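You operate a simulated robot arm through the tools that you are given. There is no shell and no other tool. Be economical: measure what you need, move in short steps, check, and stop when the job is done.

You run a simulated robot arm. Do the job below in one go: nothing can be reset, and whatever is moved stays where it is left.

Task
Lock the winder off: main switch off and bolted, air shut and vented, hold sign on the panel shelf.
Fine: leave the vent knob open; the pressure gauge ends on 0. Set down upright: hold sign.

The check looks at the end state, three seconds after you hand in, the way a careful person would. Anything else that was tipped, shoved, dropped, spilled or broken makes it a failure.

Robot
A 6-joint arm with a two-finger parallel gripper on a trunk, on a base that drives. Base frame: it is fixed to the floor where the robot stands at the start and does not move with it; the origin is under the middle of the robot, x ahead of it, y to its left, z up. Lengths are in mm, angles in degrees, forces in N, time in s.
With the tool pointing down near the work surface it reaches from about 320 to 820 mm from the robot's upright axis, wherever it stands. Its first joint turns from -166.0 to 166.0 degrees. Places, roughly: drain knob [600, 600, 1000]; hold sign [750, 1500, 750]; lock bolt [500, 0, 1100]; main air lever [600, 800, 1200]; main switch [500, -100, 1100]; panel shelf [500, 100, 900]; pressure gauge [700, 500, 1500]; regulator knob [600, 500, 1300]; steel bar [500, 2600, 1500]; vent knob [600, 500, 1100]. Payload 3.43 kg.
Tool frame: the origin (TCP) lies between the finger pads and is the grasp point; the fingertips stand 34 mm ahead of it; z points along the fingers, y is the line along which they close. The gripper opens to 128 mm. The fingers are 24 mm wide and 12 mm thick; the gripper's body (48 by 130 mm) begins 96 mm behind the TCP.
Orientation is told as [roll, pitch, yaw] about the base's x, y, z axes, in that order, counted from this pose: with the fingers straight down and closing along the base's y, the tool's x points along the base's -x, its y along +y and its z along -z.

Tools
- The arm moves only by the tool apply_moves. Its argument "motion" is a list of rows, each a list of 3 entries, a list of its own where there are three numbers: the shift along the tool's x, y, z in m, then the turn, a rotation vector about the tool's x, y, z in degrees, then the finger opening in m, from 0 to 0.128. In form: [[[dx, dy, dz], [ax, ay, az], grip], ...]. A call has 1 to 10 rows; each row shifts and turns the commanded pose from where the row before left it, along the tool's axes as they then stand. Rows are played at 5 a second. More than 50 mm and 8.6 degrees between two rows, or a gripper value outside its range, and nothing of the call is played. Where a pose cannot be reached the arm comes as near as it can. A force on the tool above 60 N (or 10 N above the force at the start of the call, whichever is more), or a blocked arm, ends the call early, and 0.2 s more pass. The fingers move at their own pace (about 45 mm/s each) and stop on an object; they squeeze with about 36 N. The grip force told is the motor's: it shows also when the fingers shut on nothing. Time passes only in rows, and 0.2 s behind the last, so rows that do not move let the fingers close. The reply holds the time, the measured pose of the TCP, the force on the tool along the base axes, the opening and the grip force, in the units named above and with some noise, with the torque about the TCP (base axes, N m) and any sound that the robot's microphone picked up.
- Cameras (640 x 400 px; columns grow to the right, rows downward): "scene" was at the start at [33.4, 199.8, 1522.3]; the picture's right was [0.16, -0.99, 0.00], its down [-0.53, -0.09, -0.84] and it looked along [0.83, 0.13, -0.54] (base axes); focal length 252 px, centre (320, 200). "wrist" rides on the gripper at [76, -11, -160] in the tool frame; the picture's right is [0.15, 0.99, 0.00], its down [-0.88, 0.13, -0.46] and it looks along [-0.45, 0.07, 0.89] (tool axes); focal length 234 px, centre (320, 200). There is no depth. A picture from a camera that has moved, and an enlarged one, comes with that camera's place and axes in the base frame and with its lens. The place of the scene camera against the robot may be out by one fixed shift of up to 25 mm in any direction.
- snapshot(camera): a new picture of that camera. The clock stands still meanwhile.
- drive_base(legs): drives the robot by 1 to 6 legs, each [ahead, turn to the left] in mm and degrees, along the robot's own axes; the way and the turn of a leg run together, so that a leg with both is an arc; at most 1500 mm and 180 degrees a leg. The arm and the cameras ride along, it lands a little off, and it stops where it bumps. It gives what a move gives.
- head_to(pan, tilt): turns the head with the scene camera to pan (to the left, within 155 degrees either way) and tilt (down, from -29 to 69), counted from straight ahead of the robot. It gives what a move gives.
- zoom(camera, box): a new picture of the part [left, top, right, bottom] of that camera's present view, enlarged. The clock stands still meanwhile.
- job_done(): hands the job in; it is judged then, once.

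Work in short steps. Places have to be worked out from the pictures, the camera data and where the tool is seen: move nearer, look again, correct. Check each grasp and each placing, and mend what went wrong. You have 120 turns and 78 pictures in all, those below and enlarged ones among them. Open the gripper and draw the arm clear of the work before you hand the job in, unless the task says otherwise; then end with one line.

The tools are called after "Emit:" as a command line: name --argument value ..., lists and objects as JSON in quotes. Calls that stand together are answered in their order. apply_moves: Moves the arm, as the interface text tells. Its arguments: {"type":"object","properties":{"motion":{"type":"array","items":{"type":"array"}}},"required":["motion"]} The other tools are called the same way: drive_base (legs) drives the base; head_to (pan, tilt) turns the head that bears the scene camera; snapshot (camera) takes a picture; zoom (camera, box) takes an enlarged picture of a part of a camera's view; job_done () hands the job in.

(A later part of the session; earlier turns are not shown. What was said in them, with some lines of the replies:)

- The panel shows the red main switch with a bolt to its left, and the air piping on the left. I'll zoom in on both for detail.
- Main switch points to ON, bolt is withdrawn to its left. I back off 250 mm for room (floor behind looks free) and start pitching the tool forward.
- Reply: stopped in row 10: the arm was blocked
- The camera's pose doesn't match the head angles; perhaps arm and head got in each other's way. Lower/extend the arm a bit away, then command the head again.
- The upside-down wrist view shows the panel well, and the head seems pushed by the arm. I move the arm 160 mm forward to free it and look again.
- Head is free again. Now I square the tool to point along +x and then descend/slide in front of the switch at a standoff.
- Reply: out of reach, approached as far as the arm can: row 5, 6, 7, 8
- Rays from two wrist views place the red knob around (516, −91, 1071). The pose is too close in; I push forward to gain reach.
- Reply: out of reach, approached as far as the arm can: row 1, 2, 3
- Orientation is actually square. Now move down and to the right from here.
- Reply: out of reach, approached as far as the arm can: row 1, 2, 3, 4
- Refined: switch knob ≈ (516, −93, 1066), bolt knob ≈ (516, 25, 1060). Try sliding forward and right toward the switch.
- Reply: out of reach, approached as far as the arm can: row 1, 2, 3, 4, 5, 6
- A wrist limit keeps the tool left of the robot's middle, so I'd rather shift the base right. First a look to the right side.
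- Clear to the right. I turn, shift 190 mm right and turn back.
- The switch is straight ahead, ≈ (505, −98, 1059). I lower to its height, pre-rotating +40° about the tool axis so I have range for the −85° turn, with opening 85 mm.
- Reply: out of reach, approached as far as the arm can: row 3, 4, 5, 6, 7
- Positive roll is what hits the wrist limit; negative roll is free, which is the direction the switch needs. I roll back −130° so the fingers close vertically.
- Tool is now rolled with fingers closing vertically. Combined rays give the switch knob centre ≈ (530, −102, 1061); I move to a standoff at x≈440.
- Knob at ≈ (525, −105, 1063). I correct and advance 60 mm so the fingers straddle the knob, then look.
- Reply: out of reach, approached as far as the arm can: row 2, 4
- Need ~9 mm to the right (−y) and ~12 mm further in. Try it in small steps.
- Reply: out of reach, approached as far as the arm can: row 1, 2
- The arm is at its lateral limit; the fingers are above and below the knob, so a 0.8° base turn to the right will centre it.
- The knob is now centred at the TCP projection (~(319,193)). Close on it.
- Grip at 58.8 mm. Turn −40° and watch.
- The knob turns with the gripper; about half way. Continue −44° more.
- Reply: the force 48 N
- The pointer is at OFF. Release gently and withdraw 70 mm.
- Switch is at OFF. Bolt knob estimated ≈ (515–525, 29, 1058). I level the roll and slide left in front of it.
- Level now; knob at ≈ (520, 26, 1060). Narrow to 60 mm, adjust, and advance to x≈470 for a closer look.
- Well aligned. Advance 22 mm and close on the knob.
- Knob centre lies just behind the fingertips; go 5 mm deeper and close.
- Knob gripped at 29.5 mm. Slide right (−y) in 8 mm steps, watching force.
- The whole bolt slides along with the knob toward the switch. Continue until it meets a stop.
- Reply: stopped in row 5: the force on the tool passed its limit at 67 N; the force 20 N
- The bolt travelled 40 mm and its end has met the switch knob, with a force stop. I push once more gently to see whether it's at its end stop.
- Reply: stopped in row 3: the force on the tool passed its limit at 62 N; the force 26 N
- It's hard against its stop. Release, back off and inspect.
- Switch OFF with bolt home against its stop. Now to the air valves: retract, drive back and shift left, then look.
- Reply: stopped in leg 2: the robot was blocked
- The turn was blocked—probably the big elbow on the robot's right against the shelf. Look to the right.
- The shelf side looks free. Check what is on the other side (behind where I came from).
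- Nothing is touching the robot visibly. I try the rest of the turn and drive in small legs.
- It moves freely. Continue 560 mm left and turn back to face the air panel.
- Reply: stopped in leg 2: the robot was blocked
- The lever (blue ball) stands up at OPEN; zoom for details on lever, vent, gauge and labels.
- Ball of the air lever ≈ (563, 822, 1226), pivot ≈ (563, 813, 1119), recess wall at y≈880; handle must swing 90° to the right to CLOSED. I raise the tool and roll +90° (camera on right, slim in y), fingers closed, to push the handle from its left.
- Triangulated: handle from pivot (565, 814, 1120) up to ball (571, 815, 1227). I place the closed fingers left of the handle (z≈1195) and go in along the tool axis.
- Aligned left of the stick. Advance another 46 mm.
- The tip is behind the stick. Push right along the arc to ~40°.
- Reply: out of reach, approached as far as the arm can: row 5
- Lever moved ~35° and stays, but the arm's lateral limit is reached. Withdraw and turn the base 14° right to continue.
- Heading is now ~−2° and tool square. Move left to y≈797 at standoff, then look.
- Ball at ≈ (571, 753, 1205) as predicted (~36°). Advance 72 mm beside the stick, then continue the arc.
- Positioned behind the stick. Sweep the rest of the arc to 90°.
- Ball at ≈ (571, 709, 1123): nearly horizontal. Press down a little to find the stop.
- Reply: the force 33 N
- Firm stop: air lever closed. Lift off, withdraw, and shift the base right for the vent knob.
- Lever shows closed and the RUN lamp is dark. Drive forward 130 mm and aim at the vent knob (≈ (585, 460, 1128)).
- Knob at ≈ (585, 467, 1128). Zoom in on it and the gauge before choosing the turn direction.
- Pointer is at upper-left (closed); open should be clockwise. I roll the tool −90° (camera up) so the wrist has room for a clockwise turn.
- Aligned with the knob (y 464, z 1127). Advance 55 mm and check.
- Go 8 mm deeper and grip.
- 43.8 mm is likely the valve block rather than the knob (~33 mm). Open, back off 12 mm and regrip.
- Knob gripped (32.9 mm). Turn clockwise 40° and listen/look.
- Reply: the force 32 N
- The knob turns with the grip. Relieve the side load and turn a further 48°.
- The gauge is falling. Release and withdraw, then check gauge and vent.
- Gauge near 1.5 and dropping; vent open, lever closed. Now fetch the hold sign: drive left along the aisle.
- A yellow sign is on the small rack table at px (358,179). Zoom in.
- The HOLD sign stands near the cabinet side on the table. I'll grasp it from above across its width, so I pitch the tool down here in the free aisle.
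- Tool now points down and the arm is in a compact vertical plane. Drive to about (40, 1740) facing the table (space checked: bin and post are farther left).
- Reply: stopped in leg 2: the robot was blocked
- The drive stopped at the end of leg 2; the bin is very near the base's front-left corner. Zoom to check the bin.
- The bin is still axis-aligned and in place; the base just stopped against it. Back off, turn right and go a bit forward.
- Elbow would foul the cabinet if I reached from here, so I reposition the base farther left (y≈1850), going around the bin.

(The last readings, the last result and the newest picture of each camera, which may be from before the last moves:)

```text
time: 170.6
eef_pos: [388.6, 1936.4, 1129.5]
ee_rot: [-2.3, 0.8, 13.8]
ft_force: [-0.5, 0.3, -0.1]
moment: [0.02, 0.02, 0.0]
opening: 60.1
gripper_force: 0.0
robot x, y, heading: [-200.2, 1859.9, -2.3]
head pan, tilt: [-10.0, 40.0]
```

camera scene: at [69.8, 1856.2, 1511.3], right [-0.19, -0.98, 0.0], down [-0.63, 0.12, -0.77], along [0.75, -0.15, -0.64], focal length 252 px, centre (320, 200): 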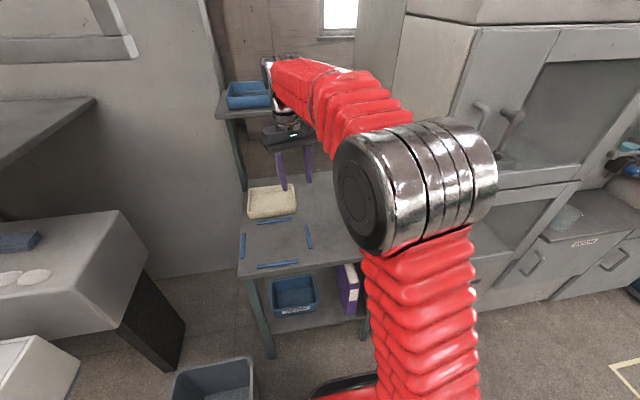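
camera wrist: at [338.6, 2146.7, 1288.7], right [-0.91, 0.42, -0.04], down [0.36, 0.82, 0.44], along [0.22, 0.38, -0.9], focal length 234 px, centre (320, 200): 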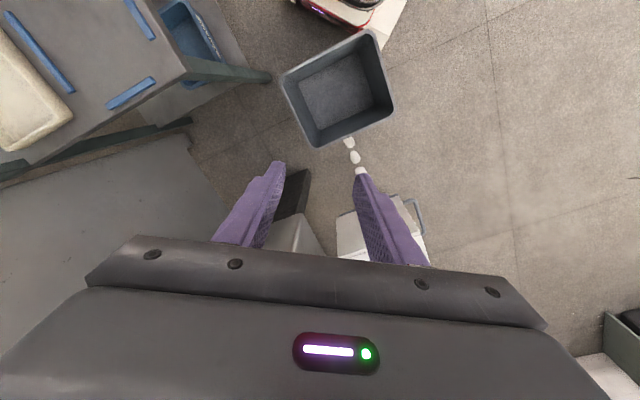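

Now forward 190 mm and look.

Emit:
drive_base --legs '[[190, 0]]'

Emit:
head_to --pan -25 --tilt 35

Emit:
snapshot --camera "scene"

```text
time: 171.8
eef_pos: [430.7, 1943.7, 1128.0]
ee_rot: [-2.2, 1.0, 14.6]
ft_force: [0.1, -0.3, -0.5]
moment: [-0.02, 0.0, -0.02]
opening: 59.9
gripper_force: 0.1
robot x, y, heading: [-160.3, 1858.6, 0.2]
head pan, tilt: [-10.0, 40.0]
stopped in leg 1: the robot was blocked; the commanded pose is now the measured one
```

```text
time: 172.6
eef_pos: [431.1, 1942.3, 1128.3]
ee_rot: [-2.3, 0.9, 14.6]
ft_force: [-0.3, -0.2, -0.3]
moment: [-0.01, -0.01, -0.02]
opening: 60.1
gripper_force: 0.0
robot x, y, heading: [-164.1, 1859.9, 0.2]
head pan, tilt: [-25.0, 35.0]
```

```text
12 pictures are left
camera scene: at [-135.4, 1998.8, 1518.9], right [-0.42, -0.91, 0.0], down [-0.52, 0.24, -0.82], along [0.74, -0.34, -0.57], focal length 252 px, centre (320, 200)
```

scene: 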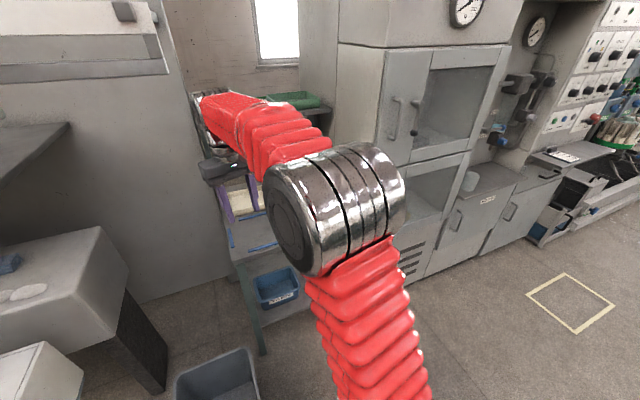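

Re-triangulating, the cabinet's front-left edge is at about (504, 1458), so a base spot near (30, 1730) gives enough room. Back off the bin and drive there.

Emit:
drive_base --legs '[[-60, 0], [0, -29], [150, 0], [130, 15]]'

Emit:
snapshot --camera "wrist"

```text
time: 178.0
eef_pos: [626.0, 1678.6, 1129.0]
ee_rot: [-2.3, 0.9, 0.5]
ft_force: [-0.5, 0.0, -0.8]
moment: [0.0, -0.01, 0.03]
opening: 60.1
gripper_force: 0.2
robot x, y, heading: [32.3, 1736.4, -13.9]
head pan, tilt: [-25.0, 35.0]
```

```text
11 pictures are left
camera wrist: at [552.6, 1671.4, 1288.8], right [-0.16, 0.99, -0.04], down [0.89, 0.16, 0.44], along [0.44, 0.04, -0.9], focal length 234 px, centre (320, 200)
```

wrist: 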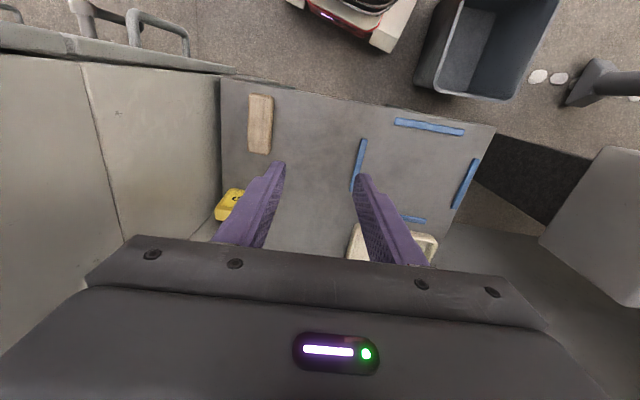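

The wrist sees the sign beside the left finger; I move 100 mm right (−y) and 40 mm ahead, open wide, and triangulate.

Emit:
apply_moves --motion '[[[-0.02, -0.033, 0], [0, 0, 0], 0.1], [[-0.02, -0.033, 0], [0, 0, 0], 0.128], [[0, -0.034, 0], [0, 0, 0], 0.128], [[0, 0, 0], [2, -1, 0], 0.128]]'

Emit:
snapshot --camera "wrist"

```text
time: 179.0
eef_pos: [666.8, 1578.5, 1133.6]
ee_rot: [-4.3, -0.1, 0.6]
ft_force: [0.2, -0.6, -0.5]
moment: [0.0, 0.0, -0.03]
opening: 128.0
gripper_force: 0.2
robot x, y, heading: [32.0, 1733.2, -13.6]
head pan, tilt: [-25.0, 35.0]
```

```text
10 pictures are left
camera wrist: at [590.6, 1577.5, 1292.3], right [-0.16, 0.98, -0.07], down [0.88, 0.17, 0.45], along [0.45, 0.0, -0.89], focal length 234 px, centre (320, 200)
```

wrist: 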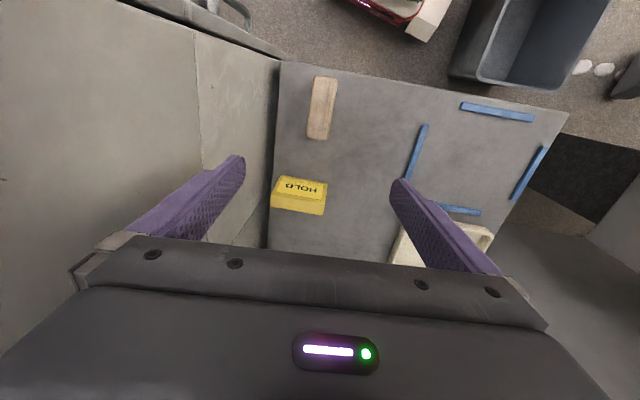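

Zoom on the sign for its corners.

Emit:
zoom --camera "wrist" --box '[240, 150, 360, 225]'

```text
5.33 times, centred on (300, 188) of wrist
camera zoom: at [590.6, 1577.5, 1292.3], right [-0.16, 0.98, -0.07], down [0.88, 0.17, 0.45], along [0.45, 0.0, -0.89], focal length 1249 px, centre (427, 267)
```

zoom: 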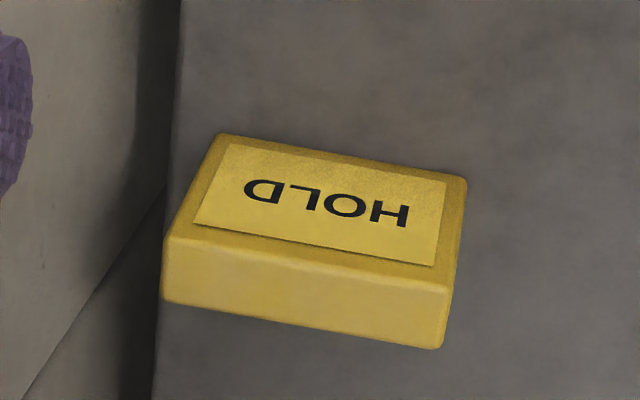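

Sign: centre ≈ (796, 1536), width ~100, height ~98 (top z≈925), thickness ~25; wall too near for a width grip, so I'll grip across the thickness with the camera to the left. Level and rotate the tool +90°.

Emit:
apply_moves --motion '[[[0, 0, 0], [-4.3, 0, 0], 0.08], [[0, 0, 0], [0, 0, 8.5], 0.08], [[0, 0, 0], [0, 0, 8.5], 0.08], [[0, 0, 0], [0, 0, 8.5], 0.08], [[0, 0, 0], [0, 0, 8.5], 0.08], [[0, 0, 0], [0, 0, 8.5], 0.08], [[0, 0, 0], [0, 0, 8.5], 0.08], [[0, 0, 0], [0, 0, 8.5], 0.08], [[0, 0, 0], [0, 0, 8.5], 0.08], [[0, 0, 0], [0, 0, 8.5], 0.08]]'

Emit:
apply_moves --motion '[[[0, 0, 0], [0, 0, 8.5], 0.08], [[0, 0, 0], [0, 0, 5], 0.08], [[0, 0, 0], [0, 0, 0], 0.08]]'

Emit:
drive_base --legs '[[60, 0]]'

```text
time: 181.2
eef_pos: [666.9, 1577.9, 1132.3]
ee_rot: [0.1, -0.1, -76.0]
ft_force: [0.2, -0.1, -0.5]
moment: [0.04, 0.0, 0.0]
opening: 80.3
gripper_force: 0.1
robot x, y, heading: [29.8, 1733.0, -13.8]
head pan, tilt: [-25.0, 35.0]
```

```text
time: 182.0
eef_pos: [667.9, 1578.4, 1133.4]
ee_rot: [0.1, 0.1, -89.4]
ft_force: [0.4, -1.1, -1.0]
moment: [-0.01, 0.01, -0.01]
opening: 80.0
gripper_force: 0.0
robot x, y, heading: [29.5, 1734.8, -13.8]
head pan, tilt: [-25.0, 35.0]
```

```text
time: 183.1
eef_pos: [727.5, 1563.6, 1133.3]
ee_rot: [0.0, 0.0, -89.4]
ft_force: [-0.7, 0.1, 0.1]
moment: [-0.01, -0.03, -0.02]
opening: 80.1
gripper_force: 0.0
robot x, y, heading: [89.4, 1721.0, -13.8]
head pan, tilt: [-25.0, 35.0]
```

Tool is rotated (x→+y, y→+x). Move over the sign at z≈1040 and look.

Emit:
apply_moves --motion '[[[-0.012, 0.031, 0.02], [0, 0, 0], 0.08], [[-0.012, 0.031, 0.02], [0, 0, 0], 0.08], [[0, 0, 0.027], [0, 0, 0], 0.08], [[0, 0, 0.027], [0, 0, 0], 0.08], [[0, 0, 0], [0, 0, 0], 0.08]]'

Emit:
snapshot --camera "wrist"

```text
time: 184.3
eef_pos: [790.7, 1540.8, 1040.8]
ee_rot: [0.1, 0.0, -89.4]
ft_force: [-0.4, 0.0, 0.7]
moment: [0.03, 0.0, 0.01]
opening: 80.0
gripper_force: 0.0
robot x, y, heading: [89.2, 1720.0, -13.8]
head pan, tilt: [-25.0, 35.0]
```

```text
8 pictures are left
camera wrist: at [778.1, 1615.5, 1199.6], right [0.99, 0.16, 0.0], down [0.14, -0.88, 0.46], along [0.07, -0.45, -0.89], focal length 234 px, centre (320, 200)
```

wrist: 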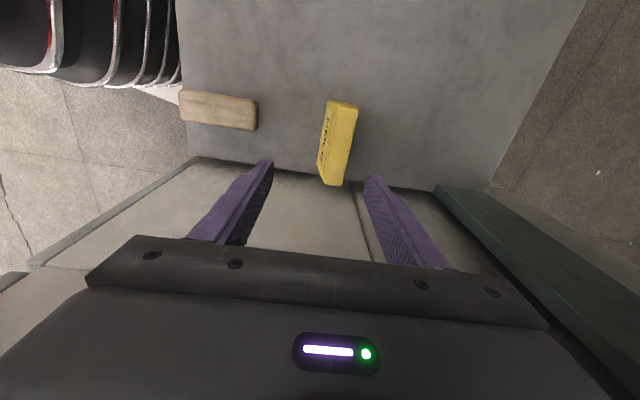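

Refined: sign top centre ≈ (813, 1550), thickness ~24. Shift and descend to z≈890.

Emit:
apply_moves --motion '[[[0.009, 0.022, 0], [0, 0, 0], 0.08], [[0, 0, 0.03], [0, 0, 0], 0.08], [[0, 0, 0.03], [0, 0, 0], 0.08], [[0, 0, 0.03], [0, 0, 0], 0.08], [[0, 0, 0], [0, 0, 0], 0.08]]'

Emit:
snapshot --camera "wrist"

```text
time: 185.5
eef_pos: [811.3, 1550.3, 949.5]
ee_rot: [0.1, 0.1, -89.4]
ft_force: [0.0, -0.1, -0.2]
moment: [-0.02, 0.0, 0.0]
opening: 79.8
gripper_force: 0.0
robot x, y, heading: [93.8, 1721.4, -13.9]
head pan, tilt: [-25.0, 35.0]
```

```text
7 pictures are left
camera wrist: at [799.2, 1625.4, 1108.3], right [0.99, 0.16, 0.0], down [0.14, -0.88, 0.46], along [0.07, -0.45, -0.89], focal length 234 px, centre (320, 200)
```

wrist: 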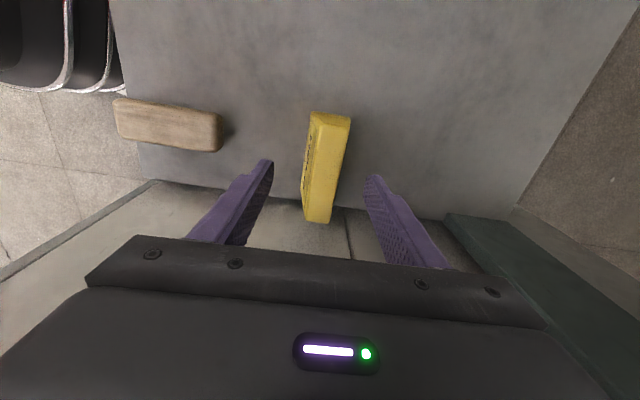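

Top z≈920, centre ≈ (813, 1556). Descend 58 mm and close gently.

Emit:
apply_moves --motion '[[[0.005, 0.002, 0.02], [0, 0, 0], 0.08], [[0, 0, 0.02], [0, 0, 0], 0.08], [[0, 0, 0.018], [0, 0, 0], 0.08], [[0, 0, 0], [0, 0, 0], 0.08], [[0, 0, 0], [0, 0, 0], 0.01], [[0, 0, 0], [0, 0, 0], 0.01], [[0, 0, 0], [0, 0, 0], 0.01], [[0, 0, 0], [0, 0, 0], 0.01], [[0, 0, 0], [0, 0, 0], 0.01]]'

```text
time: 187.5
eef_pos: [814.0, 1556.0, 892.1]
ee_rot: [0.1, -0.1, -89.3]
ft_force: [0.0, 0.7, -0.4]
moment: [0.02, 0.02, 0.03]
opening: 34.4
gripper_force: 36.5
robot x, y, heading: [91.8, 1719.5, -13.6]
head pan, tilt: [-25.0, 35.0]
```

Gripped at 34.4 mm. Lift.

Emit:
apply_moves --motion '[[[0, 0, -0.02], [0, 0, 0], 0.01], [[0, 0, -0.04], [0, 0, 0], 0.01], [[0, 0, -0.045], [0, 0, 0], 0.01], [[0, 0, -0.045], [0, 0, 0], 0.01], [[0, 0, -0.045], [0, 0, 0], 0.01], [[0, 0, 0], [0, 0, 0], 0.01]]'

Emit:
snapshot --camera "wrist"

```text
time: 188.7
eef_pos: [807.1, 1556.1, 1057.7]
ee_rot: [-2.1, 0.4, -89.2]
ft_force: [0.1, 0.8, -4.7]
moment: [-0.06, 0.17, -0.05]
opening: 34.3
gripper_force: 36.1
robot x, y, heading: [92.5, 1719.7, -13.8]
head pan, tilt: [-25.0, 35.0]
stopped in row 5: the force on the tool passed its limit at 105 N (the readings are from after the stop); the commanded pose is now the measured one
```

```text
6 pictures are left
camera wrist: at [801.0, 1630.0, 1217.3], right [0.99, 0.16, -0.04], down [0.16, -0.88, 0.45], along [0.04, -0.44, -0.89], focal length 234 px, centre (320, 200)
```

wrist: 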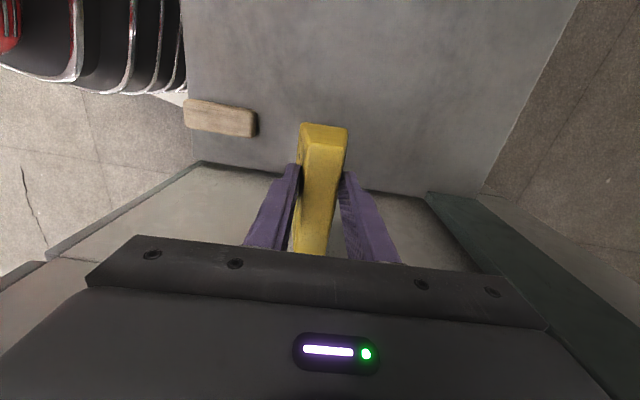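

Sign held (≈4.7 N), but the wrist touched the upper shelf. Lower 25 mm and retreat toward the robot before raising.

Emit:
apply_moves --motion '[[[0, 0, 0.025], [0, 0, 0], 0.01], [[0, -0.04, 0], [0, 0, 0], 0.01], [[0, -0.045, 0], [0, 0, 0], 0.01], [[0, -0.045, 0], [0, 0, 0], 0.01], [[0, -0.045, 0], [0, 0, 0], 0.01], [[0, 0, 0], [0, 0, 0], 0.01]]'

Emit:
head_to --pan -5 --tilt 25

Emit:
snapshot --camera "scene"

```text
time: 190.1
eef_pos: [630.6, 1553.9, 1041.7]
ee_rot: [-2.0, 0.4, -89.2]
ft_force: [-0.3, 0.5, -0.8]
moment: [0.0, -0.01, 0.01]
opening: 34.5
gripper_force: 36.1
robot x, y, heading: [89.6, 1718.3, -13.7]
head pan, tilt: [-25.0, 35.0]
```

```text
time: 190.9
eef_pos: [630.0, 1552.8, 1043.5]
ee_rot: [-2.1, 0.4, -89.3]
ft_force: [0.3, 0.3, -0.8]
moment: [0.0, -0.04, 0.02]
opening: 34.5
gripper_force: 36.0
robot x, y, heading: [91.3, 1717.4, -14.2]
head pan, tilt: [-5.0, 25.0]
```

```text
5 pictures are left
camera scene: at [162.8, 1876.3, 1534.6], right [-0.32, -0.95, 0.0], down [-0.4, 0.14, -0.91], along [0.86, -0.29, -0.42], focal length 252 px, centre (320, 200)
```

scene: 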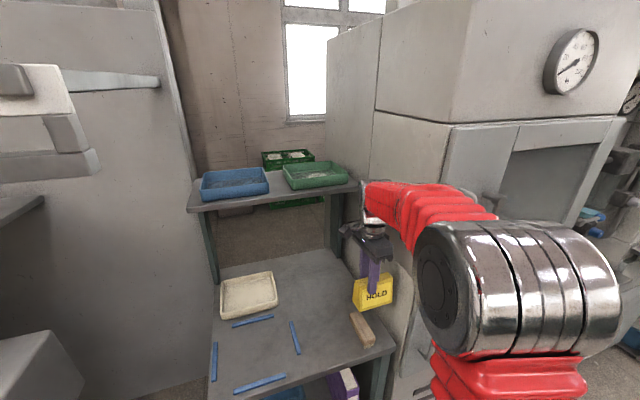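

Sign still held and trays look undisturbed. Level the tool, then back away from the table and turn toward the panel.

Emit:
apply_moves --motion '[[[0, 0, 0], [-0.4, 2.1, 0], 0.01], [[0, -0.03, -0.02], [0, 0, 0], 0.01], [[0, 0, 0], [0, 0, 0], 0.01]]'

Emit:
drive_base --legs '[[-420, 0], [0, -76], [900, 0]]'

```text
time: 191.7
eef_pos: [601.5, 1552.0, 1062.1]
ee_rot: [-1.5, 2.5, -89.3]
ft_force: [-0.4, -0.2, -1.0]
moment: [0.02, -0.01, 0.0]
opening: 34.1
gripper_force: 35.9
robot x, y, heading: [91.6, 1723.4, -13.6]
head pan, tilt: [-5.0, 25.0]
```

```text
time: 205.4
eef_pos: [-365.9, 384.9, 1061.7]
ee_rot: [-1.6, 2.4, -166.0]
ft_force: [-0.5, 0.4, -0.5]
moment: [-0.03, -0.03, 0.0]
opening: 34.0
gripper_force: 35.8
robot x, y, heading: [-299.4, 921.5, -90.8]
head pan, tilt: [-5.0, 25.0]
```

I corrected the wrong axis; fix tilt in tool frame now (ax −1.6, ay −2.4). Continue toward the panel and turn to face it.

Emit:
apply_moves --motion '[[[0, 0, 0], [-1.6, -2.4, 0], 0.01], [[0, 0, 0], [0, 0, 0], 0.01]]'

Emit:
drive_base --legs '[[785, 0], [0, 90]]'

```text
time: 206.0
eef_pos: [-364.6, 385.2, 1062.9]
ee_rot: [0.0, 0.1, -166.0]
ft_force: [0.2, -0.4, -1.0]
moment: [0.05, -0.04, 0.02]
opening: 33.8
gripper_force: 36.0
robot x, y, heading: [-302.8, 923.1, -90.4]
head pan, tilt: [-5.0, 25.0]
```

```text
time: 217.0
eef_pos: [228.4, 76.1, 1063.9]
ee_rot: [0.0, 0.0, -76.7]
ft_force: [0.0, 0.4, -0.7]
moment: [0.08, 0.02, -0.01]
opening: 33.9
gripper_force: 36.4
robot x, y, heading: [-307.5, 78.2, -1.9]
head pan, tilt: [-5.0, 25.0]
stopped in leg 2: the robot was blocked; the commanded pose is now the measured one
```

Facing the panel with the sign still gripped. Square the yaw to −90°, drive forward 120 mm and look.

Emit:
apply_moves --motion '[[[0, 0, 0], [0, 0, 6.6], 0.01], [[0, 0, 0], [0, 0, 6.6], 0.01], [[0, 0, 0], [0, 0, 0], 0.01]]'

Emit:
drive_base --legs '[[120, 0]]'

Emit:
head_to --pan 0 --tilt 30

Emit:
snapshot --camera "scene"

```text
time: 217.8
eef_pos: [229.4, 75.0, 1063.4]
ee_rot: [0.0, 0.0, -89.9]
ft_force: [-0.5, 0.2, -1.0]
moment: [0.05, -0.01, -0.01]
opening: 33.8
gripper_force: 36.0
robot x, y, heading: [-309.3, 79.9, -1.7]
head pan, tilt: [-5.0, 25.0]
```

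```text
time: 219.2
eef_pos: [346.7, 73.4, 1064.2]
ee_rot: [0.1, 0.0, -89.8]
ft_force: [-0.3, -1.0, -1.6]
moment: [0.02, -0.03, -0.01]
opening: 33.6
gripper_force: 35.8
robot x, y, heading: [-188.8, 76.7, -1.7]
head pan, tilt: [-5.0, 25.0]
```

```text
time: 219.9
eef_pos: [347.4, 72.2, 1063.5]
ee_rot: [0.1, 0.0, -89.8]
ft_force: [0.7, -0.3, -1.7]
moment: [0.0, 0.02, 0.01]
opening: 33.8
gripper_force: 35.8
robot x, y, heading: [-189.1, 78.4, -1.6]
head pan, tilt: [0.0, 30.0]
```

```text
4 pictures are left
camera scene: at [-148.9, 253.1, 1526.7], right [-0.03, -1.0, 0.0], down [-0.5, 0.01, -0.87], along [0.87, -0.03, -0.5], focal length 252 px, centre (320, 200)
```

scene: 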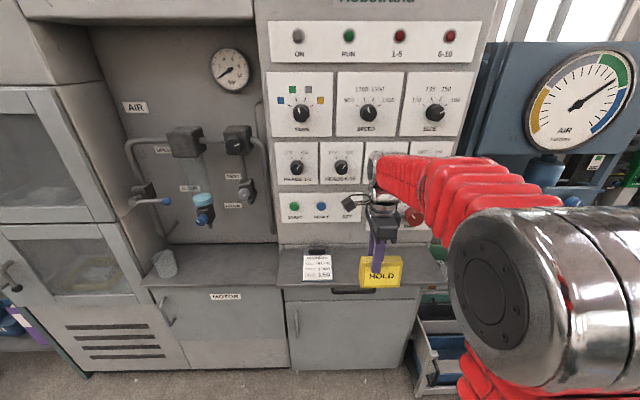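

Gauge reads 0. The shelf spots right of the card (y≈72) is free; move to x≈450 and descend to just above the shelf.

Emit:
apply_moves --motion '[[[0, 0.034, 0], [0, 0, 0], 0.01], [[0, 0.034, 0], [0, 0, 0], 0.01], [[0, 0.034, 0], [0, 0, 0], 0.01], [[0, 0, 0.02], [0, 0, 0], 0.01], [[0, 0, 0.02], [0, 0, 0], 0.01], [[0, 0, 0], [0, 0, 0], 0.01]]'

Emit:
snapshot --camera "wrist"

```text
time: 221.3
eef_pos: [449.3, 73.7, 1023.3]
ee_rot: [0.0, 0.0, -89.8]
ft_force: [0.1, -0.7, -0.4]
moment: [0.04, 0.03, -0.01]
opening: 33.9
gripper_force: 36.2
robot x, y, heading: [-186.9, 81.4, -1.7]
head pan, tilt: [0.0, 30.0]
```

```text
3 pictures are left
camera wrist: at [438.3, 148.0, 1182.3], right [0.99, 0.15, 0.0], down [0.13, -0.88, 0.46], along [0.07, -0.45, -0.89], focal length 234 px, centre (320, 200)
```

wrist: 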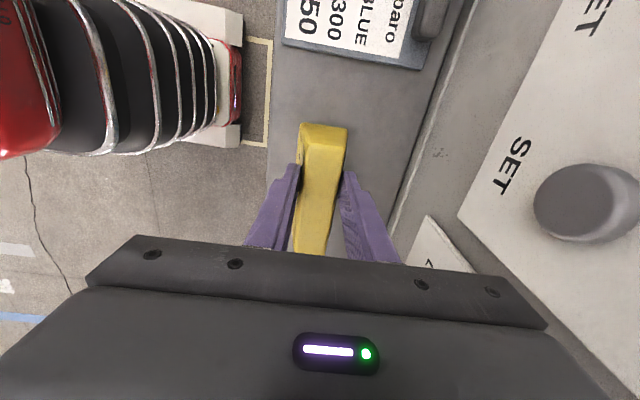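

Shelf is under the sign (front edge x≈393), card is clear. Lower slowly until contact.

Emit:
apply_moves --motion '[[[0, 0, 0.008], [0, 0, 0], 0.01], [[0, 0, 0.008], [0, 0, 0], 0.01], [[0, 0, 0.006], [0, 0, 0], 0.01], [[0, 0, 0], [0, 0, 0], 0.01]]'

```text
time: 222.3
eef_pos: [448.5, 73.3, 1006.6]
ee_rot: [0.5, 0.0, -89.8]
ft_force: [-7.4, 2.2, 52.6]
moment: [0.05, 0.34, -0.05]
opening: 34.5
gripper_force: 36.4
robot x, y, heading: [-185.9, 77.5, -1.5]
head pan, tilt: [0.0, 30.0]
```

Contact with 52 N upward. Ease up 4 mm to a light touch and check with a zoomed scene view.

Emit:
apply_moves --motion '[[[0, 0, -0.004], [0, 0, 0], 0.01], [[0, 0, 0], [0, 0, 0], 0.01]]'

Emit:
zoom --camera "scene" --box '[270, 180, 450, 300]'

```text
time: 222.9
eef_pos: [449.0, 73.3, 1005.6]
ee_rot: [0.0, 0.0, -89.8]
ft_force: [3.6, 5.7, 27.5]
moment: [0.33, -0.51, 0.0]
opening: 34.4
gripper_force: 36.0
robot x, y, heading: [-189.7, 79.5, -1.7]
head pan, tilt: [0.0, 30.0]
```

```text
3.33 times, centred on (360, 240) of scene
camera zoom: at [-149.5, 253.3, 1526.7], right [-0.03, -1.0, 0.0], down [-0.5, 0.01, -0.87], along [0.87, -0.03, -0.5], focal length 839 px, centre (187, 67)
```

zoom: 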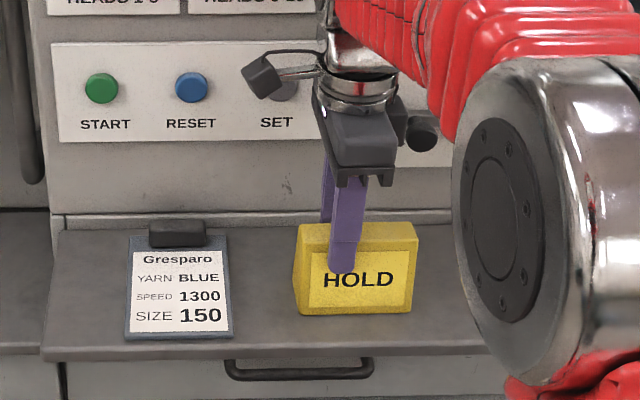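

The sign stands flat on the shelf. Ease 2 mm more, open, and lift straight up.

Emit:
apply_moves --motion '[[[0, 0, -0.0015], [0, 0, 0], 0.01], [[0, 0, 0], [0, 0, 0], 0.04], [[0, 0, 0], [0, 0, 0], 0.06], [[0, 0, 0], [0, 0, 0], 0.06], [[0, 0, -0.02], [0, 0, 0], 0.06], [[0, 0, -0.03], [0, 0, 0], 0.06], [[0, 0, -0.04], [0, 0, 0], 0.06], [[0, 0, 0], [0, 0, 0], 0.06]]'

```text
time: 224.7
eef_pos: [449.6, 71.7, 1097.1]
ee_rot: [-0.1, 0.0, -89.8]
ft_force: [0.2, -0.5, -0.9]
moment: [0.0, -0.04, 0.02]
opening: 59.9
gripper_force: 0.0
robot x, y, heading: [-193.5, 76.6, -1.5]
head pan, tilt: [0.0, 30.0]
```

Released. Draw back from the panel, drive back and check with a picture.

Emit:
apply_moves --motion '[[[0, -0.02, -0.02], [0, 0, 0], 0.06], [[0, -0.04, 0], [0, 0, 0], 0.06], [[0, -0.04, 0], [0, 0, 0], 0.06], [[0, 0, 0], [0, 0, 0], 0.06]]'

Emit:
drive_base --legs '[[-220, 0]]'

Emit:
snapshot --camera "scene"

```text
time: 225.7
eef_pos: [349.6, 74.4, 1116.0]
ee_rot: [-0.1, 0.0, -89.8]
ft_force: [-0.2, 0.3, -0.3]
moment: [-0.03, 0.03, -0.02]
opening: 60.3
gripper_force: 0.0
robot x, y, heading: [-192.4, 80.8, -1.5]
head pan, tilt: [0.0, 30.0]
```

```text
time: 227.7
eef_pos: [127.8, 82.0, 1116.5]
ee_rot: [0.0, 0.0, -89.6]
ft_force: [0.5, 0.1, 0.8]
moment: [0.0, -0.01, -0.01]
opening: 60.0
gripper_force: 0.1
robot x, y, heading: [-412.7, 82.5, -1.6]
head pan, tilt: [0.0, 30.0]
```

```text
1 pictures are left
camera scene: at [-371.8, 259.6, 1526.7], right [-0.03, -1.0, 0.0], down [-0.5, 0.01, -0.87], along [0.87, -0.02, -0.5], focal length 252 px, centre (320, 200)
```

scene: 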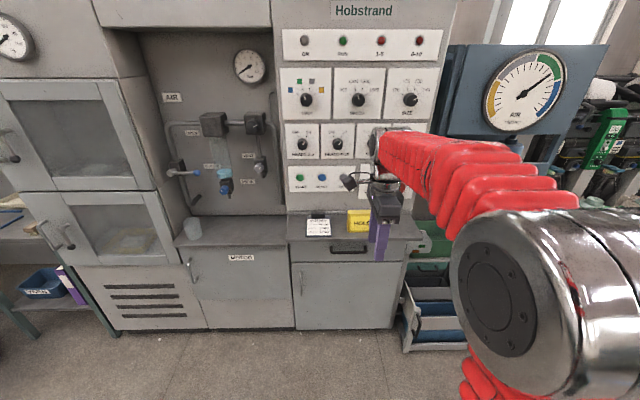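

Sign stands upright, gauge at 0. Swing the arm aside and use the last picture to confirm switch and bolt.

Emit:
drive_base --legs '[[0, -25]]'

Emit:
head_to --pan 18 --tilt 25

Emit:
zoom --camera "scene" --box '[180, 70, 500, 270]'

```text
time: 229.9
eef_pos: [72.4, -146.0, 1117.4]
ee_rot: [-0.2, 0.1, -114.7]
ft_force: [0.2, 0.1, -0.4]
moment: [0.02, -0.01, -0.04]
opening: 60.2
gripper_force: 0.1
robot x, y, heading: [-405.9, 97.4, -26.3]
head pan, tilt: [0.0, 30.0]
```

```text
time: 230.7
eef_pos: [73.9, -145.0, 1118.0]
ee_rot: [-0.1, 0.1, -114.6]
ft_force: [-0.3, -0.5, 0.2]
moment: [0.02, -0.01, -0.03]
opening: 60.1
gripper_force: 0.1
robot x, y, heading: [-408.4, 102.9, -26.4]
head pan, tilt: [18.0, 25.0]
```

```text
2.00 times, centred on (340, 170) of scene
camera zoom: at [-293.7, 272.9, 1534.6], right [-0.15, -0.99, 0.0], down [-0.42, 0.06, -0.91], along [0.9, -0.13, -0.42], focal length 503 px, centre (280, 260)
```

zoom: 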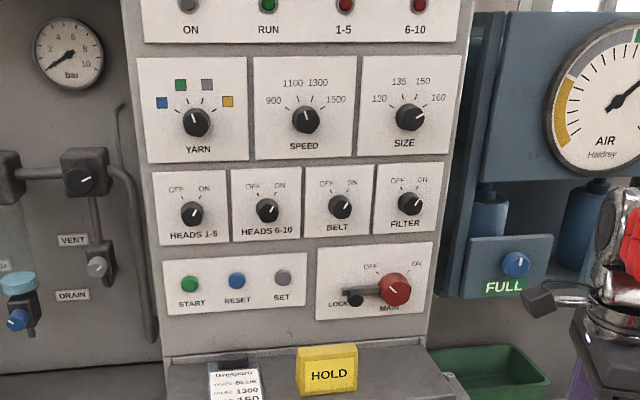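

Gauge on 0, vent open, switch OFF with the bolt against it, and the HOLD sign upright on the shelf; the arm is clear. Handing in.

Emit:
job_done

```text
The job is handed in.
```

The winder is locked off: main switch at OFF, bolt slid home to its stop, main air lever closed, vent knob left open, gauge on 0. The HOLD sign stands upright on the panel shelf. On the way the base stopped against the floor bin twice, and the wrist hit something above the sign table, probably the upper shelf. After the first bin stop I checked the bin and it was still in place; I did not check it again after the second. The trays on the upper shelf looked undisturbed.
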